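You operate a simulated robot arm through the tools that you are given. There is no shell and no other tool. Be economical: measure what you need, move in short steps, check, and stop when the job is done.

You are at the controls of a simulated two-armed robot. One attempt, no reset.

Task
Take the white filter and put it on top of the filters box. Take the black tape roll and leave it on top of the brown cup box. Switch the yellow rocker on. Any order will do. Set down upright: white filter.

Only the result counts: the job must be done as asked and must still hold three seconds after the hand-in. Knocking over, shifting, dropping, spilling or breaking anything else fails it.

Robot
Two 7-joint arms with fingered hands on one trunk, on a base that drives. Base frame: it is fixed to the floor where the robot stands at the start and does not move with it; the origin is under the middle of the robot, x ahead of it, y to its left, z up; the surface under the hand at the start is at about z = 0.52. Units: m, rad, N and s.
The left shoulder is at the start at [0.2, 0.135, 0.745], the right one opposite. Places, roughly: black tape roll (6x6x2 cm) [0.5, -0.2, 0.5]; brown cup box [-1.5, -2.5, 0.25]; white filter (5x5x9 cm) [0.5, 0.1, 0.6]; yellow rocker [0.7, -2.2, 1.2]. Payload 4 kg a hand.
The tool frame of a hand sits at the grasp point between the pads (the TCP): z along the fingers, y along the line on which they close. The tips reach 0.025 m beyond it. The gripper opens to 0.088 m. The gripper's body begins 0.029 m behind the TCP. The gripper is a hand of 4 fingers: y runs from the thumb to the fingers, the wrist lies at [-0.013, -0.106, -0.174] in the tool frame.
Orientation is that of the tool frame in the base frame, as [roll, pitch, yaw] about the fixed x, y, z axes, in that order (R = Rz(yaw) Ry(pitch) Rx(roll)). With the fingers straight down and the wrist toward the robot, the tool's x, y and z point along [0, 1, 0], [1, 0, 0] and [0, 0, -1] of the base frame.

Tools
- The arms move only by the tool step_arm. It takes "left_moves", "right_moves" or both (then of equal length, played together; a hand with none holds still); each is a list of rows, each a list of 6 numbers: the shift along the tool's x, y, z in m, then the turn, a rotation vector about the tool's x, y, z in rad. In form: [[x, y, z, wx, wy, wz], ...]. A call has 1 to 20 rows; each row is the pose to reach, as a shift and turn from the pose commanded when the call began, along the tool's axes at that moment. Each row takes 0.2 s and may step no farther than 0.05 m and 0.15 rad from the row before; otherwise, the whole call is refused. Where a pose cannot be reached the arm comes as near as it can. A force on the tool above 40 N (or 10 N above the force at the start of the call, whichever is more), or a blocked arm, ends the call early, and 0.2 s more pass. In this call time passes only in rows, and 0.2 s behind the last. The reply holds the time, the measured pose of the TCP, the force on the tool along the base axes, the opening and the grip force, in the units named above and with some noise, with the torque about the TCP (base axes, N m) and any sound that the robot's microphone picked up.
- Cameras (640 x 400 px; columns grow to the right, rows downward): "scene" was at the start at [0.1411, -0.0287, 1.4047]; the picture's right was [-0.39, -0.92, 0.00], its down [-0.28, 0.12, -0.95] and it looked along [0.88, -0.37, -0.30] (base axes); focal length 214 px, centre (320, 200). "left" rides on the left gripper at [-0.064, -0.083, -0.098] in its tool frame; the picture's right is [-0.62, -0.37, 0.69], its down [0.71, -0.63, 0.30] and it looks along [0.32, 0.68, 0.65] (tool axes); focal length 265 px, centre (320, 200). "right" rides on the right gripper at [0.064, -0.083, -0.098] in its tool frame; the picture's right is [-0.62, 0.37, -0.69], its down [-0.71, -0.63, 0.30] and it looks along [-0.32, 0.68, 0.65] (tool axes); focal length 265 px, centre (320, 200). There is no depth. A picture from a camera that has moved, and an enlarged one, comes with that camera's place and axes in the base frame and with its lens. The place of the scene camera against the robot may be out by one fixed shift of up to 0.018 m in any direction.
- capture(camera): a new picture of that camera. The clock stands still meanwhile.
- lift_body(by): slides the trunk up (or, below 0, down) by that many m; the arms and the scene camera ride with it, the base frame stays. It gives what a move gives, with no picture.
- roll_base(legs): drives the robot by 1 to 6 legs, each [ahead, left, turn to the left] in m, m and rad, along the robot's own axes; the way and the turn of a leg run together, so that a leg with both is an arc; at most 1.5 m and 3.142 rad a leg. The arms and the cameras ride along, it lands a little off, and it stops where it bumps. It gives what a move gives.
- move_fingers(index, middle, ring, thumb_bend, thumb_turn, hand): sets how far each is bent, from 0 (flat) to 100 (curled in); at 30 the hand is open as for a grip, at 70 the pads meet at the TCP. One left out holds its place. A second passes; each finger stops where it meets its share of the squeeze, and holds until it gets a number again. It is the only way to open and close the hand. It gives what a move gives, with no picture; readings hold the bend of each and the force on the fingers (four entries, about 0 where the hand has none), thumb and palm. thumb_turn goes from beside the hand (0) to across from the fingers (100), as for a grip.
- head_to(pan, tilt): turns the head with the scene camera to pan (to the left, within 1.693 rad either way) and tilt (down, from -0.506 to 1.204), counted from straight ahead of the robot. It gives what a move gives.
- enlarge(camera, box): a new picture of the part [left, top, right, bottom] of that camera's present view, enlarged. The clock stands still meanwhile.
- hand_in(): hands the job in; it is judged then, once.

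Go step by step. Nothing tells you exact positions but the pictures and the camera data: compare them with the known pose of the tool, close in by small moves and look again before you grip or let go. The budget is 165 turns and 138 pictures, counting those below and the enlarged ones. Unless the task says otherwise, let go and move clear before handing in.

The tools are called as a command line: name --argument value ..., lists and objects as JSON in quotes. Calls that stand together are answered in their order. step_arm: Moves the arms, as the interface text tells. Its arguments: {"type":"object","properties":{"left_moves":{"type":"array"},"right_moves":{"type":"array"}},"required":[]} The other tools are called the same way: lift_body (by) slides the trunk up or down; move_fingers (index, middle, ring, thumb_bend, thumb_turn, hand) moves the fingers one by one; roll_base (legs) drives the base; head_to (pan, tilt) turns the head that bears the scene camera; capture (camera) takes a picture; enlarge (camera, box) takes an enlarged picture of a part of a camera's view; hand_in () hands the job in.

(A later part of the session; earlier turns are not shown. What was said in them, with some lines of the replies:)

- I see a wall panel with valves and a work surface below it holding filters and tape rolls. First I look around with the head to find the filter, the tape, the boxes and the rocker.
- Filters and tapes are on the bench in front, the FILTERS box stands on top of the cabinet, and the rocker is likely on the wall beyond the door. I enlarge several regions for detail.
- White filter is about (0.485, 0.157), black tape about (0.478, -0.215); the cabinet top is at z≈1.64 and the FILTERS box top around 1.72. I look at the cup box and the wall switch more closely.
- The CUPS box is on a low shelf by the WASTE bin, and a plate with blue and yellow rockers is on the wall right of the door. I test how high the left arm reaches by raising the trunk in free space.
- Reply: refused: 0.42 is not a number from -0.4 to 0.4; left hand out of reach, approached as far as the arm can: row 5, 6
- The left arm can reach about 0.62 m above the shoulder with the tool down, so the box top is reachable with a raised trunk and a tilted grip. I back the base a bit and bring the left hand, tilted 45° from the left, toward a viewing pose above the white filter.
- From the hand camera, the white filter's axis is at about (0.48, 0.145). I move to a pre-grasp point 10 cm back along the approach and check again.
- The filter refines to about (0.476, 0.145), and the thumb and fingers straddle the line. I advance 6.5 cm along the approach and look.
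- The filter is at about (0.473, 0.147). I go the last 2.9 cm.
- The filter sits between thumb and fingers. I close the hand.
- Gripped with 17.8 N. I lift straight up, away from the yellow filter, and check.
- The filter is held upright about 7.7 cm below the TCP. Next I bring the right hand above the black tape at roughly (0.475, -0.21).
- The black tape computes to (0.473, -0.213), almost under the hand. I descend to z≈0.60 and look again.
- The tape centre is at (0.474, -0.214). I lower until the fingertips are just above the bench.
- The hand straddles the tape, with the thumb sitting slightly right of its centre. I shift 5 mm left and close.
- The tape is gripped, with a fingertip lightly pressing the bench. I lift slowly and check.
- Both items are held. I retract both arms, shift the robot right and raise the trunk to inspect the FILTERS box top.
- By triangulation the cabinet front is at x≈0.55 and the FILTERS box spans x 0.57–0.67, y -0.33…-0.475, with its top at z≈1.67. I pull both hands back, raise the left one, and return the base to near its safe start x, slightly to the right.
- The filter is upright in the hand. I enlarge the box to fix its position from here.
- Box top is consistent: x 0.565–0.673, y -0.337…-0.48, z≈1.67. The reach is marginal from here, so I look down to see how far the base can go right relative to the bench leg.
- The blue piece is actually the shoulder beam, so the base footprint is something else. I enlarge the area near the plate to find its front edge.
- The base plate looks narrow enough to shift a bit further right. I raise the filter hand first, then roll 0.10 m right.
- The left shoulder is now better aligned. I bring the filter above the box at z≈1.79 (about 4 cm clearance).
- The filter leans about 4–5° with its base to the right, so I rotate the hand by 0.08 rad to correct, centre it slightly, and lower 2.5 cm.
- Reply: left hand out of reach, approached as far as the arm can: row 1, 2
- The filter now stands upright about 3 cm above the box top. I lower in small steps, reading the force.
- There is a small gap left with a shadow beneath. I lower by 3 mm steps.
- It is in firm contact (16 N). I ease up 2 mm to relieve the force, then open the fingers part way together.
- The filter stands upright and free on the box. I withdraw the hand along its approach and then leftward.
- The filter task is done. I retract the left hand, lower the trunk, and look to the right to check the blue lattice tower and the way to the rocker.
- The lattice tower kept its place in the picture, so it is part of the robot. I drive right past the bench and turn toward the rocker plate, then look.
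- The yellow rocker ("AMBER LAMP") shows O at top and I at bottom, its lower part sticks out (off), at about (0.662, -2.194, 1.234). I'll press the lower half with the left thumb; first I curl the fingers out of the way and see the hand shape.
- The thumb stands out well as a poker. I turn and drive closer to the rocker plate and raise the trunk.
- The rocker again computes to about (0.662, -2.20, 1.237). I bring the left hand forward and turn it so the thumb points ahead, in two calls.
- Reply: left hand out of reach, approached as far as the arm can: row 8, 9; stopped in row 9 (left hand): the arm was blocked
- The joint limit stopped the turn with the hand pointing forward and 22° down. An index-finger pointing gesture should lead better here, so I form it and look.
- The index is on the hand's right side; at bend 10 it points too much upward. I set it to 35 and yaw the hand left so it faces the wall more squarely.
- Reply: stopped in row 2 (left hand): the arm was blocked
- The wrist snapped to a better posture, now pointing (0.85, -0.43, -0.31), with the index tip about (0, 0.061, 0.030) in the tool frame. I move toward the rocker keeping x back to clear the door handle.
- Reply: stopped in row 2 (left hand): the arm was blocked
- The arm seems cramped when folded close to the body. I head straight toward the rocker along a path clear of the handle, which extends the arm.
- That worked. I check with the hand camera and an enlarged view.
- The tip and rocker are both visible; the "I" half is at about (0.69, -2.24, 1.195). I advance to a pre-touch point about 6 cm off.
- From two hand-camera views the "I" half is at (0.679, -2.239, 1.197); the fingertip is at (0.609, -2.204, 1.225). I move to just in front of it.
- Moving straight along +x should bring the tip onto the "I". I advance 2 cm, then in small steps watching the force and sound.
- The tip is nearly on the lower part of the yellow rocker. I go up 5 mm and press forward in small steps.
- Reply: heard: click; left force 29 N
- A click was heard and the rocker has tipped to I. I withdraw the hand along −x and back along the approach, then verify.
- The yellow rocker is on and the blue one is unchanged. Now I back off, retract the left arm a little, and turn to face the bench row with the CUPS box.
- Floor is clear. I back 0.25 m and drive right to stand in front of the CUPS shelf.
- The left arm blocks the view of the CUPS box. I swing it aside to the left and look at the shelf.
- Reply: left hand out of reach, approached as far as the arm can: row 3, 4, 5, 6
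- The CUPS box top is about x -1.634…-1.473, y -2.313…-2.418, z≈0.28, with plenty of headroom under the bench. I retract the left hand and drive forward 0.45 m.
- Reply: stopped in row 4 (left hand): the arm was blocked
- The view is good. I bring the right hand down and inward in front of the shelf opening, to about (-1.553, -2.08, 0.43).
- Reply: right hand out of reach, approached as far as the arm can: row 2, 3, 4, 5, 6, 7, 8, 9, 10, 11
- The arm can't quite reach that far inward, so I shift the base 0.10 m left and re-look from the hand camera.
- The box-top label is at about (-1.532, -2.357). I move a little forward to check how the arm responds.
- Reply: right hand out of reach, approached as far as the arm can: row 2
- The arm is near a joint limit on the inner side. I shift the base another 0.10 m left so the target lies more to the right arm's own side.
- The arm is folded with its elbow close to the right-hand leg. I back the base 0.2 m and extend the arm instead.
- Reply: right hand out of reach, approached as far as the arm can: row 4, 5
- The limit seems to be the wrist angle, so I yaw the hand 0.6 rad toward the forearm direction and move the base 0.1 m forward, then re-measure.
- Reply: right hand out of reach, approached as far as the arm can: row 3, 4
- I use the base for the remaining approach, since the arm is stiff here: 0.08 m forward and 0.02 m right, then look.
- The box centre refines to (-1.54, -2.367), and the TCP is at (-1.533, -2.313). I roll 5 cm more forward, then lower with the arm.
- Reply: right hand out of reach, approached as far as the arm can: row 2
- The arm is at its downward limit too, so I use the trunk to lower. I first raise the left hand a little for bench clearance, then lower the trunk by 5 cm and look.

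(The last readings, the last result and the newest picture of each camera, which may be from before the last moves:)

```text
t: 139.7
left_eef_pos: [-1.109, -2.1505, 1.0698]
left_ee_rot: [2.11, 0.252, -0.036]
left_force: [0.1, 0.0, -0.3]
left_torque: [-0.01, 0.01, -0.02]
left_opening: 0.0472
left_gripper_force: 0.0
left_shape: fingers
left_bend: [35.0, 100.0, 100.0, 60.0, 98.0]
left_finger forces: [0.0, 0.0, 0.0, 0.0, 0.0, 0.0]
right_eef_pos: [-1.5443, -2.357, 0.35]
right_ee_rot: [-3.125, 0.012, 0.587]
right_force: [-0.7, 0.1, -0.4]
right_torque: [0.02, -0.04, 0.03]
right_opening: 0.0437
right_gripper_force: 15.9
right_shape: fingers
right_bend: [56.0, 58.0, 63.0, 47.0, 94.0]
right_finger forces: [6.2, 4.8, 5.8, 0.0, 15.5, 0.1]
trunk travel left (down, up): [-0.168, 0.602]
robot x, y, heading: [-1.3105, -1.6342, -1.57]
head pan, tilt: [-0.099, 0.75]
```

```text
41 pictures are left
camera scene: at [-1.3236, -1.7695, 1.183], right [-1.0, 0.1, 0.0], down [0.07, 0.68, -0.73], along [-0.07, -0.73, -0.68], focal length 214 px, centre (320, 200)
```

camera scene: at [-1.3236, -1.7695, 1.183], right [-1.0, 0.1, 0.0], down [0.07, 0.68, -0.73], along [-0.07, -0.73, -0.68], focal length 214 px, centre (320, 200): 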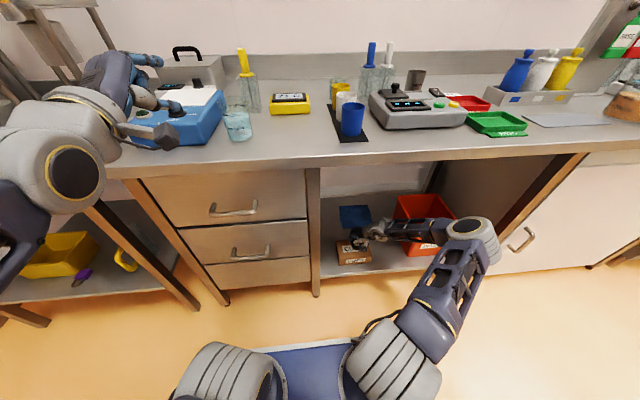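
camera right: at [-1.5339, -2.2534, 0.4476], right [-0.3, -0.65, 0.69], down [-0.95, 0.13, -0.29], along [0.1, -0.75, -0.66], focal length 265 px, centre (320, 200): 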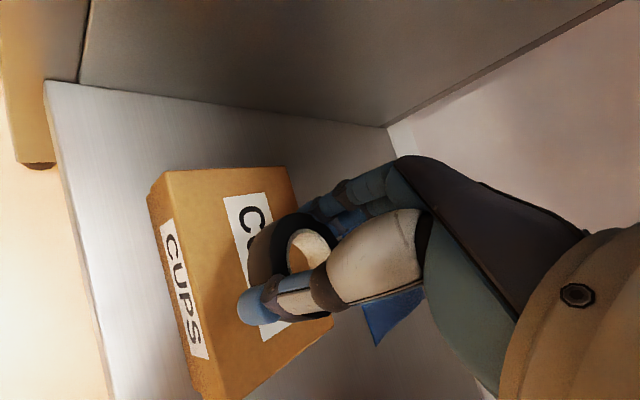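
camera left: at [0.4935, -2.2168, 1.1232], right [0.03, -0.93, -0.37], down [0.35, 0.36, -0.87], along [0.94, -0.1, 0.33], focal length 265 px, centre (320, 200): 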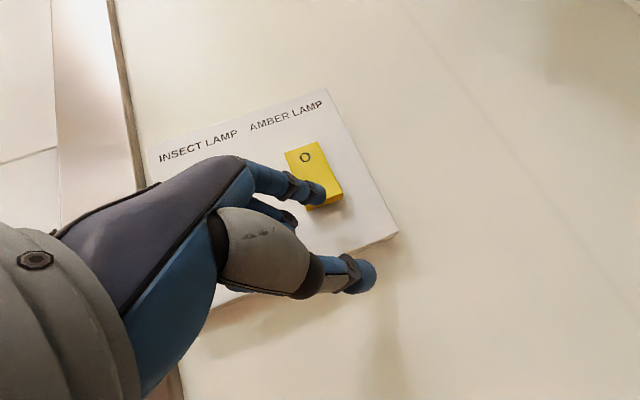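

The box top spans y -2.316…-2.416 at z 0.28, with its centre (-1.543, -2.366), and the TCP is right above. I lower the trunk a further 3 cm, then in small steps.

lift_body --by -0.03

lift_body --by -0.006

capture --camera "right"

```text
t: 140.4
left_eef_pos: [-1.1077, -2.1486, 1.0393]
left_ee_rot: [2.107, 0.251, -0.036]
left_force: [-0.6, 0.5, -0.3]
left_torque: [0.0, 0.02, 0.01]
left_opening: 0.0472
left_gripper_force: 0.1
left_shape: fingers
left_bend: [35.0, 100.0, 100.0, 60.0, 98.0]
left_finger forces: [0.1, 0.1, 0.0, 0.1, 0.0, 0.0]
right_eef_pos: [-1.544, -2.3566, 0.3193]
right_ee_rot: [-3.125, 0.012, 0.587]
right_force: [-0.1, -0.2, -1.1]
right_torque: [0.01, 0.0, 0.01]
right_opening: 0.0439
right_gripper_force: 16.1
right_shape: fingers
right_bend: [56.0, 58.0, 63.0, 47.0, 94.0]
right_finger forces: [6.2, 4.9, 5.8, 0.1, 15.5, 0.0]
trunk travel left (down, up): [-0.138, 0.632]
robot x, y, heading: [-1.3124, -1.6333, -1.57]
head pan, tilt: [-0.099, 0.75]
```

```text
t: 141.0
left_eef_pos: [-1.1084, -2.1499, 1.0344]
left_ee_rot: [2.109, 0.25, -0.033]
left_force: [-0.2, -1.1, -0.8]
left_torque: [0.03, 0.02, 0.02]
left_opening: 0.0473
left_gripper_force: 0.1
left_shape: fingers
left_bend: [35.0, 100.0, 100.0, 60.0, 98.0]
left_finger forces: [0.0, 0.1, 0.0, 0.0, 0.0, 0.0]
right_eef_pos: [-1.5453, -2.358, 0.3138]
right_ee_rot: [-3.125, 0.012, 0.587]
right_force: [0.4, 0.3, -1.1]
right_torque: [0.0, 0.02, 0.0]
right_opening: 0.0436
right_gripper_force: 16.6
right_shape: fingers
right_bend: [56.0, 58.0, 63.0, 47.0, 94.0]
right_finger forces: [6.2, 4.9, 5.9, 0.0, 15.5, 0.1]
trunk travel left (down, up): [-0.132, 0.638]
robot x, y, heading: [-1.313, -1.634, -1.572]
head pan, tilt: [-0.099, 0.75]
```

```text
40 pictures are left
camera right: at [-1.5339, -2.2534, 0.4116], right [-0.3, -0.65, 0.69], down [-0.95, 0.13, -0.29], along [0.1, -0.75, -0.66], focal length 265 px, centre (320, 200)
```

right: 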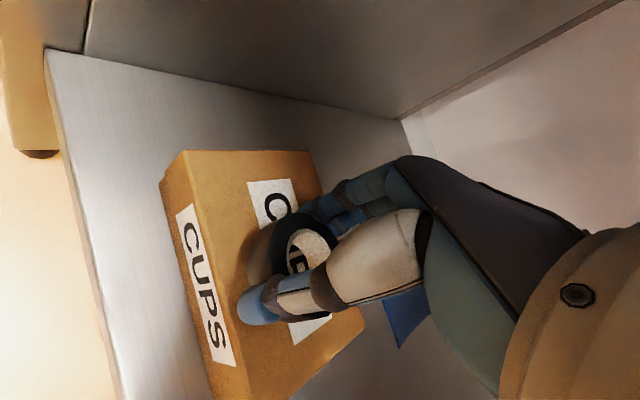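

No contact yet; I continue in 4 mm steps watching the vertical force.

lift_body --by -0.004

lift_body --by -0.003

```text
t: 141.5
left_eef_pos: [-1.1091, -2.1485, 1.03]
left_ee_rot: [2.108, 0.251, -0.035]
left_force: [-0.2, 0.3, 0.4]
left_torque: [0.02, -0.02, 0.01]
left_opening: 0.0474
left_gripper_force: 0.0
left_shape: fingers
left_bend: [35.0, 100.0, 100.0, 60.0, 98.0]
left_finger forces: [0.1, 0.0, 0.0, 0.0, 0.0, 0.0]
right_eef_pos: [-1.545, -2.3566, 0.3096]
right_ee_rot: [-3.126, 0.011, 0.586]
right_force: [0.6, 0.2, 0.0]
right_torque: [0.01, -0.05, 0.02]
right_opening: 0.0439
right_gripper_force: 15.9
right_shape: fingers
right_bend: [56.0, 58.0, 63.0, 47.0, 94.0]
right_finger forces: [6.2, 4.8, 5.8, 0.1, 15.4, 0.0]
trunk travel left (down, up): [-0.128, 0.642]
robot x, y, heading: [-1.3101, -1.6362, -1.574]
head pan, tilt: [-0.099, 0.75]
```

```text
t: 142.0
left_eef_pos: [-1.1075, -2.149, 1.0269]
left_ee_rot: [2.108, 0.251, -0.037]
left_force: [-1.0, 0.6, 0.5]
left_torque: [0.0, -0.01, 0.0]
left_opening: 0.0472
left_gripper_force: 0.1
left_shape: fingers
left_bend: [35.0, 100.0, 100.0, 60.0, 98.0]
left_finger forces: [0.0, 0.0, 0.0, 0.0, 0.0, 0.0]
right_eef_pos: [-1.5448, -2.3565, 0.3067]
right_ee_rot: [-3.126, 0.013, 0.588]
right_force: [0.5, -0.5, 0.5]
right_torque: [0.05, -0.03, 0.03]
right_opening: 0.0438
right_gripper_force: 16.7
right_shape: fingers
right_bend: [56.0, 58.0, 63.0, 47.0, 94.0]
right_finger forces: [6.2, 4.7, 5.7, 0.1, 15.5, 0.0]
trunk travel left (down, up): [-0.125, 0.645]
robot x, y, heading: [-1.3075, -1.6358, -1.566]
head pan, tilt: [-0.099, 0.75]
```

lift_body --by -0.003

lift_body --by -0.003

enlarge --camera "scene" --box '[310, 200, 406, 260]'

```text
t: 142.6
left_eef_pos: [-1.1079, -2.1504, 1.0238]
left_ee_rot: [2.108, 0.251, -0.036]
left_force: [-0.4, 0.3, -0.4]
left_torque: [0.01, 0.01, 0.0]
left_opening: 0.0472
left_gripper_force: 0.0
left_shape: fingers
left_bend: [35.0, 100.0, 100.0, 60.0, 98.0]
left_finger forces: [0.0, 0.0, 0.0, 0.0, 0.0, 0.1]
right_eef_pos: [-1.5444, -2.3575, 0.3031]
right_ee_rot: [-3.126, 0.012, 0.587]
right_force: [0.1, -0.6, 0.0]
right_torque: [0.0, -0.01, 0.01]
right_opening: 0.0438
right_gripper_force: 16.7
right_shape: fingers
right_bend: [56.0, 58.0, 63.0, 47.0, 94.0]
right_finger forces: [6.2, 4.8, 5.7, 0.0, 15.6, 0.0]
trunk travel left (down, up): [-0.122, 0.648]
robot x, y, heading: [-1.309, -1.6346, -1.573]
head pan, tilt: [-0.099, 0.75]
```

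```text
t: 143.1
left_eef_pos: [-1.1099, -2.1487, 1.021]
left_ee_rot: [2.109, 0.252, -0.037]
left_force: [0.3, 0.2, -0.3]
left_torque: [-0.01, 0.03, -0.02]
left_opening: 0.0472
left_gripper_force: 0.0
left_shape: fingers
left_bend: [35.0, 100.0, 100.0, 60.0, 98.0]
left_finger forces: [0.0, 0.0, 0.1, 0.0, 0.1, 0.0]
right_eef_pos: [-1.5437, -2.3575, 0.3001]
right_ee_rot: [-3.126, 0.013, 0.587]
right_force: [0.4, 0.1, -0.5]
right_torque: [0.01, 0.01, -0.01]
right_opening: 0.0437
right_gripper_force: 16.2
right_shape: fingers
right_bend: [56.0, 58.0, 63.0, 47.0, 94.0]
right_finger forces: [6.2, 4.8, 5.8, 0.0, 15.5, 0.0]
trunk travel left (down, up): [-0.119, 0.651]
robot x, y, heading: [-1.3135, -1.6379, -1.568]
head pan, tilt: [-0.099, 0.75]
```

```text
6.67 times, centred on (358, 230) of scene
camera zoom: at [-1.3236, -1.7695, 1.1339], right [-1.0, 0.1, 0.0], down [0.07, 0.68, -0.73], along [-0.07, -0.73, -0.68], focal length 1430 px, centre (67, 0)
```

zoom: 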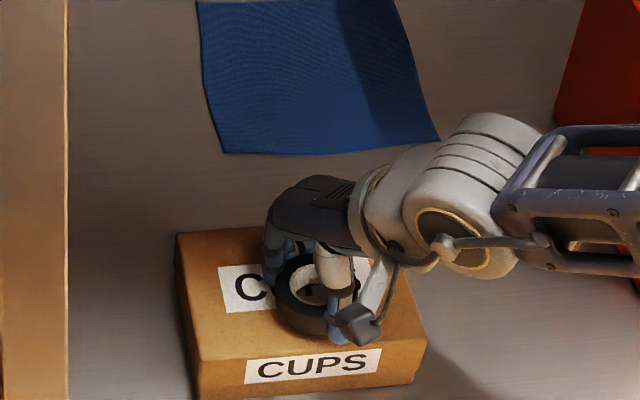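

It's hovering just above the box top. I keep lowering in 4 mm steps.

lift_body --by -0.004

lift_body --by -0.003

capture --camera "right"

```text
t: 143.6
left_eef_pos: [-1.1083, -2.1493, 1.0164]
left_ee_rot: [2.108, 0.251, -0.033]
left_force: [-0.1, 1.1, -0.4]
left_torque: [0.01, 0.02, 0.0]
left_opening: 0.0475
left_gripper_force: 0.1
left_shape: fingers
left_bend: [35.0, 100.0, 100.0, 60.0, 98.0]
left_finger forces: [0.0, 0.0, 0.0, 0.0, 0.0, 0.0]
right_eef_pos: [-1.544, -2.3568, 0.2966]
right_ee_rot: [-3.126, 0.011, 0.586]
right_force: [0.7, -0.7, -0.2]
right_torque: [-0.01, 0.02, 0.02]
right_opening: 0.0436
right_gripper_force: 16.4
right_shape: fingers
right_bend: [56.0, 58.0, 63.0, 47.0, 94.0]
right_finger forces: [6.2, 4.8, 5.8, 0.0, 15.5, 0.0]
trunk travel left (down, up): [-0.115, 0.655]
robot x, y, heading: [-1.3095, -1.6343, -1.569]
head pan, tilt: [-0.099, 0.75]
```

```text
t: 144.1
left_eef_pos: [-1.1091, -2.1489, 1.0154]
left_ee_rot: [2.109, 0.25, -0.032]
left_force: [0.2, -0.4, -0.5]
left_torque: [0.01, 0.0, -0.01]
left_opening: 0.0472
left_gripper_force: 0.1
left_shape: fingers
left_bend: [35.0, 100.0, 100.0, 60.0, 98.0]
left_finger forces: [0.0, 0.0, 0.0, 0.0, 0.0, 0.1]
right_eef_pos: [-1.5455, -2.3569, 0.2921]
right_ee_rot: [-3.127, 0.012, 0.587]
right_force: [-0.7, 0.0, 0.0]
right_torque: [-0.01, 0.0, -0.02]
right_opening: 0.044
right_gripper_force: 16.3
right_shape: fingers
right_bend: [56.0, 58.0, 63.0, 47.0, 94.0]
right_finger forces: [6.2, 4.7, 5.9, 0.1, 15.5, 0.0]
trunk travel left (down, up): [-0.112, 0.658]
robot x, y, heading: [-1.3135, -1.6366, -1.571]
head pan, tilt: [-0.099, 0.75]
```

```text
38 pictures are left
camera right: at [-1.5339, -2.2534, 0.3916], right [-0.3, -0.65, 0.69], down [-0.95, 0.13, -0.29], along [0.1, -0.75, -0.66], focal length 265 px, centre (320, 200)
```

right: 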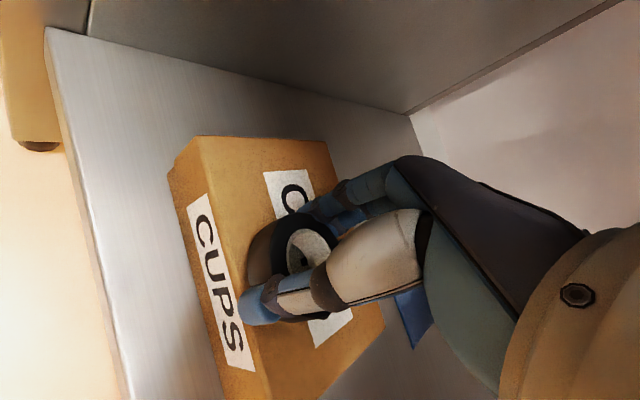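

Triangulating the corners gives the top nearer z≈0.26 and the centre y≈-2.375. I raise slightly, roll 1.5 cm forward to centre the tape, and continue lowering.

lift_body --by 0.006

roll_base --legs '[[0.015, 0, 0]]'

lift_body --by -0.008

lift_body --by -0.003

```text
t: 144.7
left_eef_pos: [-1.1087, -2.1499, 1.0208]
left_ee_rot: [2.107, 0.251, -0.036]
left_force: [0.0, 0.5, 0.2]
left_torque: [0.02, 0.01, 0.01]
left_opening: 0.0473
left_gripper_force: 0.2
left_shape: fingers
left_bend: [35.0, 100.0, 100.0, 60.0, 98.0]
left_finger forces: [0.0, 0.0, 0.0, 0.1, 0.1, 0.0]
right_eef_pos: [-1.5444, -2.3582, 0.2985]
right_ee_rot: [-3.126, 0.013, 0.587]
right_force: [0.3, -0.4, -0.9]
right_torque: [-0.03, 0.01, 0.01]
right_opening: 0.0439
right_gripper_force: 16.5
right_shape: fingers
right_bend: [56.0, 58.0, 63.0, 47.0, 94.0]
right_finger forces: [6.2, 4.9, 5.9, 0.0, 15.5, 0.0]
trunk travel left (down, up): [-0.118, 0.652]
robot x, y, heading: [-1.3117, -1.6373, -1.569]
head pan, tilt: [-0.099, 0.75]
```

```text
t: 145.4
left_eef_pos: [-1.1074, -2.1647, 1.0199]
left_ee_rot: [2.109, 0.251, -0.035]
left_force: [-0.4, 0.1, -0.3]
left_torque: [0.0, 0.03, -0.02]
left_opening: 0.0473
left_gripper_force: 0.1
left_shape: fingers
left_bend: [35.0, 100.0, 100.0, 60.0, 98.0]
left_finger forces: [0.1, 0.0, 0.0, 0.0, 0.1, 0.0]
right_eef_pos: [-1.544, -2.3721, 0.2986]
right_ee_rot: [-3.127, 0.013, 0.587]
right_force: [0.4, -0.7, 0.0]
right_torque: [0.02, -0.01, 0.01]
right_opening: 0.0437
right_gripper_force: 16.2
right_shape: fingers
right_bend: [56.0, 58.0, 63.0, 47.0, 94.0]
right_finger forces: [6.2, 4.8, 5.8, 0.0, 15.6, 0.0]
trunk travel left (down, up): [-0.118, 0.652]
robot x, y, heading: [-1.31, -1.65, -1.571]
head pan, tilt: [-0.099, 0.75]
```

```text
t: 146.0
left_eef_pos: [-1.1085, -2.1659, 1.0127]
left_ee_rot: [2.109, 0.251, -0.036]
left_force: [-0.3, -0.5, -0.2]
left_torque: [0.0, -0.02, -0.03]
left_opening: 0.0471
left_gripper_force: 0.0
left_shape: fingers
left_bend: [35.0, 100.0, 100.0, 60.0, 98.0]
left_finger forces: [0.0, 0.1, 0.0, 0.1, 0.0, 0.1]
right_eef_pos: [-1.5469, -2.3724, 0.2908]
right_ee_rot: [-3.126, 0.013, 0.586]
right_force: [0.7, 1.1, 1.0]
right_torque: [0.0, -0.03, -0.01]
right_opening: 0.0441
right_gripper_force: 17.2
right_shape: fingers
right_bend: [56.0, 58.0, 63.0, 47.0, 94.0]
right_finger forces: [6.6, 4.9, 6.1, 0.0, 16.4, 0.0]
trunk travel left (down, up): [-0.11, 0.66]
robot x, y, heading: [-1.312, -1.6503, -1.567]
head pan, tilt: [-0.099, 0.75]
```

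```text
t: 146.5
left_eef_pos: [-1.1095, -2.1648, 1.0086]
left_ee_rot: [2.108, 0.251, -0.035]
left_force: [0.3, 0.4, -0.3]
left_torque: [-0.03, -0.04, 0.0]
left_opening: 0.047
left_gripper_force: 0.1
left_shape: fingers
left_bend: [35.0, 100.0, 100.0, 60.0, 98.0]
left_finger forces: [0.1, 0.0, 0.1, 0.0, 0.0, 0.0]
right_eef_pos: [-1.544, -2.3737, 0.2891]
right_ee_rot: [-3.129, 0.015, 0.587]
right_force: [-0.1, -0.2, 10.3]
right_torque: [-0.24, -0.05, 0.05]
right_opening: 0.0438
right_gripper_force: 21.6
right_shape: fingers
right_bend: [57.0, 57.0, 63.0, 46.0, 94.0]
right_finger forces: [6.4, 12.2, 6.7, 0.1, 18.6, 0.0]
trunk travel left (down, up): [-0.107, 0.663]
robot x, y, heading: [-1.3058, -1.6468, -1.574]
head pan, tilt: [-0.099, 0.75]
```

Contact now (10 N). I look before letting go.

capture --camera "right"

enlarge --camera "scene" --box '[310, 190, 406, 250]'

```text
37 pictures are left
camera right: at [-1.5339, -2.2691, 0.3876], right [-0.3, -0.65, 0.7], down [-0.95, 0.13, -0.29], along [0.1, -0.75, -0.66], focal length 265 px, centre (320, 200)
```

right: 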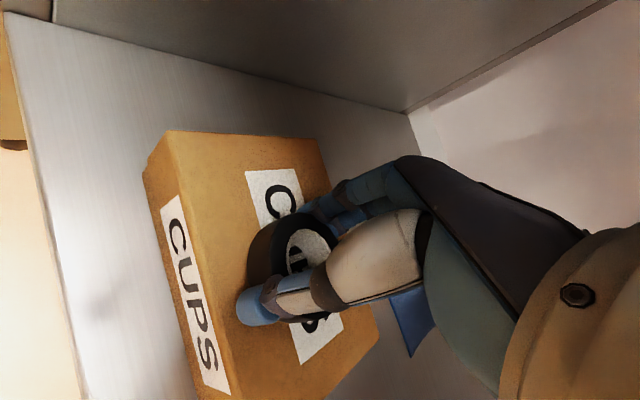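

```text
6.67 times, centred on (358, 220) of scene
camera zoom: at [-1.3236, -1.7845, 1.1221], right [-1.0, 0.1, 0.0], down [0.07, 0.68, -0.73], along [-0.07, -0.73, -0.68], focal length 1430 px, centre (67, 67)
```

zoom: 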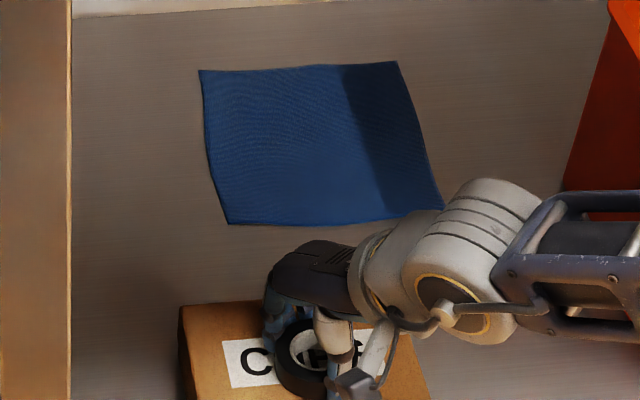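

The tape rests well inside the box top. I ease up 2 mm and open the fingers in two stages.

lift_body --by 0.002

move_fingers --hand "right" --index 51 --middle 52 --ring 57 --thumb_bend 42

move_fingers --hand "right" --index 32 --middle 32 --ring 32 --thumb_bend 30

capture --camera "right"

```text
t: 147.1
left_eef_pos: [-1.108, -2.164, 1.0112]
left_ee_rot: [2.107, 0.251, -0.035]
left_force: [-0.2, 1.0, -0.1]
left_torque: [-0.02, -0.03, 0.0]
left_opening: 0.0474
left_gripper_force: 0.1
left_shape: fingers
left_bend: [35.0, 100.0, 100.0, 60.0, 98.0]
left_finger forces: [0.1, 0.0, 0.0, 0.0, 0.0, 0.0]
right_eef_pos: [-1.5451, -2.3727, 0.2896]
right_ee_rot: [-3.125, 0.012, 0.586]
right_force: [-0.2, 0.2, 4.4]
right_torque: [-0.1, -0.03, -0.03]
right_opening: 0.044
right_gripper_force: 18.5
right_shape: fingers
right_bend: [56.0, 57.0, 63.0, 47.0, 94.0]
right_finger forces: [7.1, 5.0, 7.1, 0.0, 17.8, 0.1]
trunk travel left (down, up): [-0.109, 0.661]
robot x, y, heading: [-1.3085, -1.6493, -1.57]
head pan, tilt: [-0.099, 0.75]
```

```text
t: 148.1
left_eef_pos: [-1.1085, -2.1645, 1.0113]
left_ee_rot: [2.11, 0.251, -0.035]
left_force: [0.0, -0.7, -0.1]
left_torque: [0.03, 0.02, 0.0]
left_opening: 0.0473
left_gripper_force: 0.0
left_shape: fingers
left_bend: [35.0, 100.0, 100.0, 60.0, 98.0]
left_finger forces: [0.0, 0.1, 0.1, 0.0, 0.0, 0.0]
right_eef_pos: [-1.5444, -2.3732, 0.29]
right_ee_rot: [-3.125, 0.01, 0.587]
right_force: [0.3, 0.4, -0.8]
right_torque: [-0.02, -0.02, -0.01]
right_opening: 0.0509
right_gripper_force: 1.8
right_shape: fingers
right_bend: [51.0, 52.0, 56.0, 41.0, 97.0]
right_finger forces: [0.0, 0.6, 0.5, 0.0, 1.4, 0.1]
trunk travel left (down, up): [-0.109, 0.661]
robot x, y, heading: [-1.3128, -1.6505, -1.57]
head pan, tilt: [-0.099, 0.75]
```

```text
t: 149.1
left_eef_pos: [-1.1089, -2.1643, 1.0103]
left_ee_rot: [2.108, 0.251, -0.037]
left_force: [0.1, -0.1, 0.1]
left_torque: [-0.02, 0.01, 0.01]
left_opening: 0.0472
left_gripper_force: 0.1
left_shape: fingers
left_bend: [35.0, 100.0, 100.0, 60.0, 98.0]
left_finger forces: [0.0, 0.0, 0.0, 0.0, 0.1, 0.1]
right_eef_pos: [-1.5446, -2.371, 0.2903]
right_ee_rot: [-3.126, 0.012, 0.586]
right_force: [-0.5, 0.5, 0.0]
right_torque: [-0.03, 0.02, 0.0]
right_opening: 0.0822
right_gripper_force: 0.0
right_shape: fingers
right_bend: [32.0, 32.0, 32.0, 30.0, 97.0]
right_finger forces: [0.0, 0.0, 0.1, 0.0, 0.0, 0.0]
trunk travel left (down, up): [-0.109, 0.661]
robot x, y, heading: [-1.3125, -1.6476, -1.568]
head pan, tilt: [-0.099, 0.75]
```

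```text
35 pictures are left
camera right: at [-1.534, -2.2686, 0.3886], right [-0.3, -0.65, 0.69], down [-0.95, 0.13, -0.29], along [0.1, -0.75, -0.66], focal length 265 px, centre (320, 200)
```

right: 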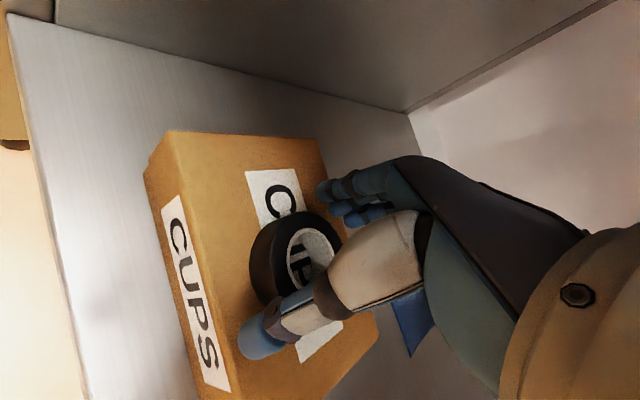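

The tape lies free on the box. I raise the trunk straight up and check.

lift_body --by 0.1

capture --camera "right"

```text
t: 150.4
left_eef_pos: [-1.1094, -2.1653, 1.1106]
left_ee_rot: [2.11, 0.252, -0.036]
left_force: [0.5, 0.4, 0.2]
left_torque: [-0.01, 0.01, 0.05]
left_opening: 0.0474
left_gripper_force: 0.0
left_shape: fingers
left_bend: [35.0, 100.0, 100.0, 60.0, 98.0]
left_finger forces: [0.0, 0.0, 0.0, 0.0, 0.0, 0.0]
right_eef_pos: [-1.5449, -2.372, 0.3905]
right_ee_rot: [-3.127, 0.012, 0.585]
right_force: [0.6, 0.1, 0.0]
right_torque: [-0.02, 0.01, 0.01]
right_opening: 0.082
right_gripper_force: 0.0
right_shape: fingers
right_bend: [32.0, 32.0, 32.0, 30.0, 97.0]
right_finger forces: [0.0, 0.1, 0.0, 0.0, 0.1, 0.0]
trunk travel left (down, up): [-0.209, 0.561]
robot x, y, heading: [-1.3104, -1.6488, -1.567]
head pan, tilt: [-0.099, 0.75]
```

```text
34 pictures are left
camera right: at [-1.534, -2.2686, 0.4885], right [-0.3, -0.65, 0.69], down [-0.95, 0.13, -0.29], along [0.1, -0.75, -0.66], focal length 265 px, centre (320, 200)
```

right: 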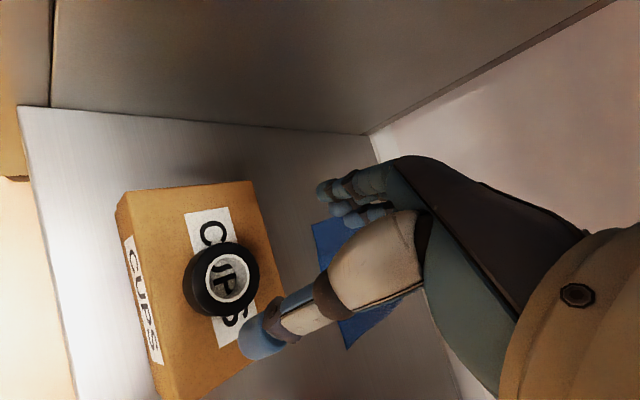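

The tape sits flat on the CUPS box. I back straight out and take one last look.

roll_base --legs '[[-0.4, 0, 0]]'

capture --camera "scene"

head_to --pan 1.0 --tilt 0.1

capture --camera "scene"

```text
t: 152.9
left_eef_pos: [-1.1074, -1.7602, 1.111]
left_ee_rot: [2.109, 0.252, -0.034]
left_force: [-0.2, -0.6, 0.0]
left_torque: [0.01, -0.02, -0.01]
left_opening: 0.047
left_gripper_force: 0.0
left_shape: fingers
left_bend: [35.0, 100.0, 100.0, 60.0, 98.0]
left_finger forces: [0.0, 0.0, 0.0, 0.0, 0.0, 0.0]
right_eef_pos: [-1.5421, -1.9686, 0.3895]
right_ee_rot: [-3.128, 0.012, 0.59]
right_force: [0.9, 0.4, 0.1]
right_torque: [0.01, -0.01, -0.03]
right_opening: 0.0822
right_gripper_force: 0.1
right_shape: fingers
right_bend: [32.0, 32.0, 32.0, 30.0, 97.0]
right_finger forces: [0.0, 0.1, 0.0, 0.0, 0.0, 0.0]
trunk travel left (down, up): [-0.209, 0.561]
robot x, y, heading: [-1.315, -1.2457, -1.561]
head pan, tilt: [-0.099, 0.75]
```

```text
33 pictures are left
camera scene: at [-1.3239, -1.3805, 1.2239], right [-1.0, 0.09, 0.0], down [0.06, 0.68, -0.73], along [-0.07, -0.73, -0.68], focal length 214 px, centre (320, 200)
```

scene: 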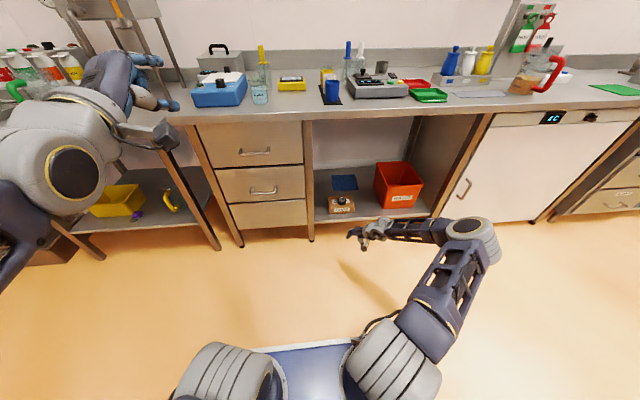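

```text
t: 154.2
left_eef_pos: [-1.1077, -1.7589, 1.111]
left_ee_rot: [2.11, 0.252, -0.032]
left_force: [-0.7, 0.1, 0.7]
left_torque: [0.01, -0.01, 0.01]
left_opening: 0.0473
left_gripper_force: 0.0
left_shape: fingers
left_bend: [35.0, 100.0, 100.0, 60.0, 98.0]
left_finger forces: [0.1, 0.0, 0.0, 0.0, 0.1, 0.0]
right_eef_pos: [-1.5425, -1.9689, 0.3896]
right_ee_rot: [-3.126, 0.012, 0.591]
right_force: [0.1, 0.3, -0.6]
right_torque: [0.03, -0.01, 0.01]
right_opening: 0.0823
right_gripper_force: 0.0
right_shape: fingers
right_bend: [32.0, 32.0, 32.0, 30.0, 97.0]
right_finger forces: [0.1, 0.0, 0.0, 0.1, 0.1, 0.0]
trunk travel left (down, up): [-0.209, 0.561]
robot x, y, heading: [-1.3102, -1.2427, -1.564]
head pan, tilt: [1.0, 0.099]
```

```text
32 pictures are left
camera scene: at [-1.2384, -1.3474, 1.2829], right [-0.54, -0.84, 0.0], down [-0.08, 0.05, -0.99], along [0.84, -0.53, -0.1], focal length 214 px, centre (320, 200)
```

scene: 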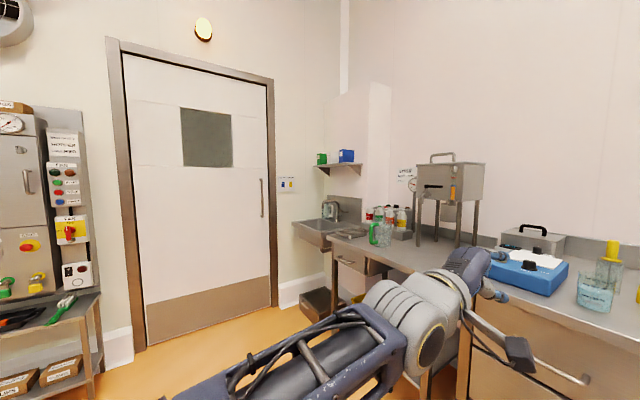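

The amber lamp above the door is lit, the tape is on the CUPS box, and the filter was left standing on the FILTERS box. I hand in.

hand_in

```text
The job is handed in.
```

I finished all three tasks and handed the job in; no result came back.

- **White filter:** it was standing upright on the filters box when I moved the hand clear. I did not look at it again before handing in.
- **Black tape roll:** it is lying flat on top of the brown cup box.
- **Yellow rocker:** it is switched on. I heard it click, and the amber lamp above the door is lit.

Both hands were empty and clear at hand-in, and I saw nothing else moved or knocked over.
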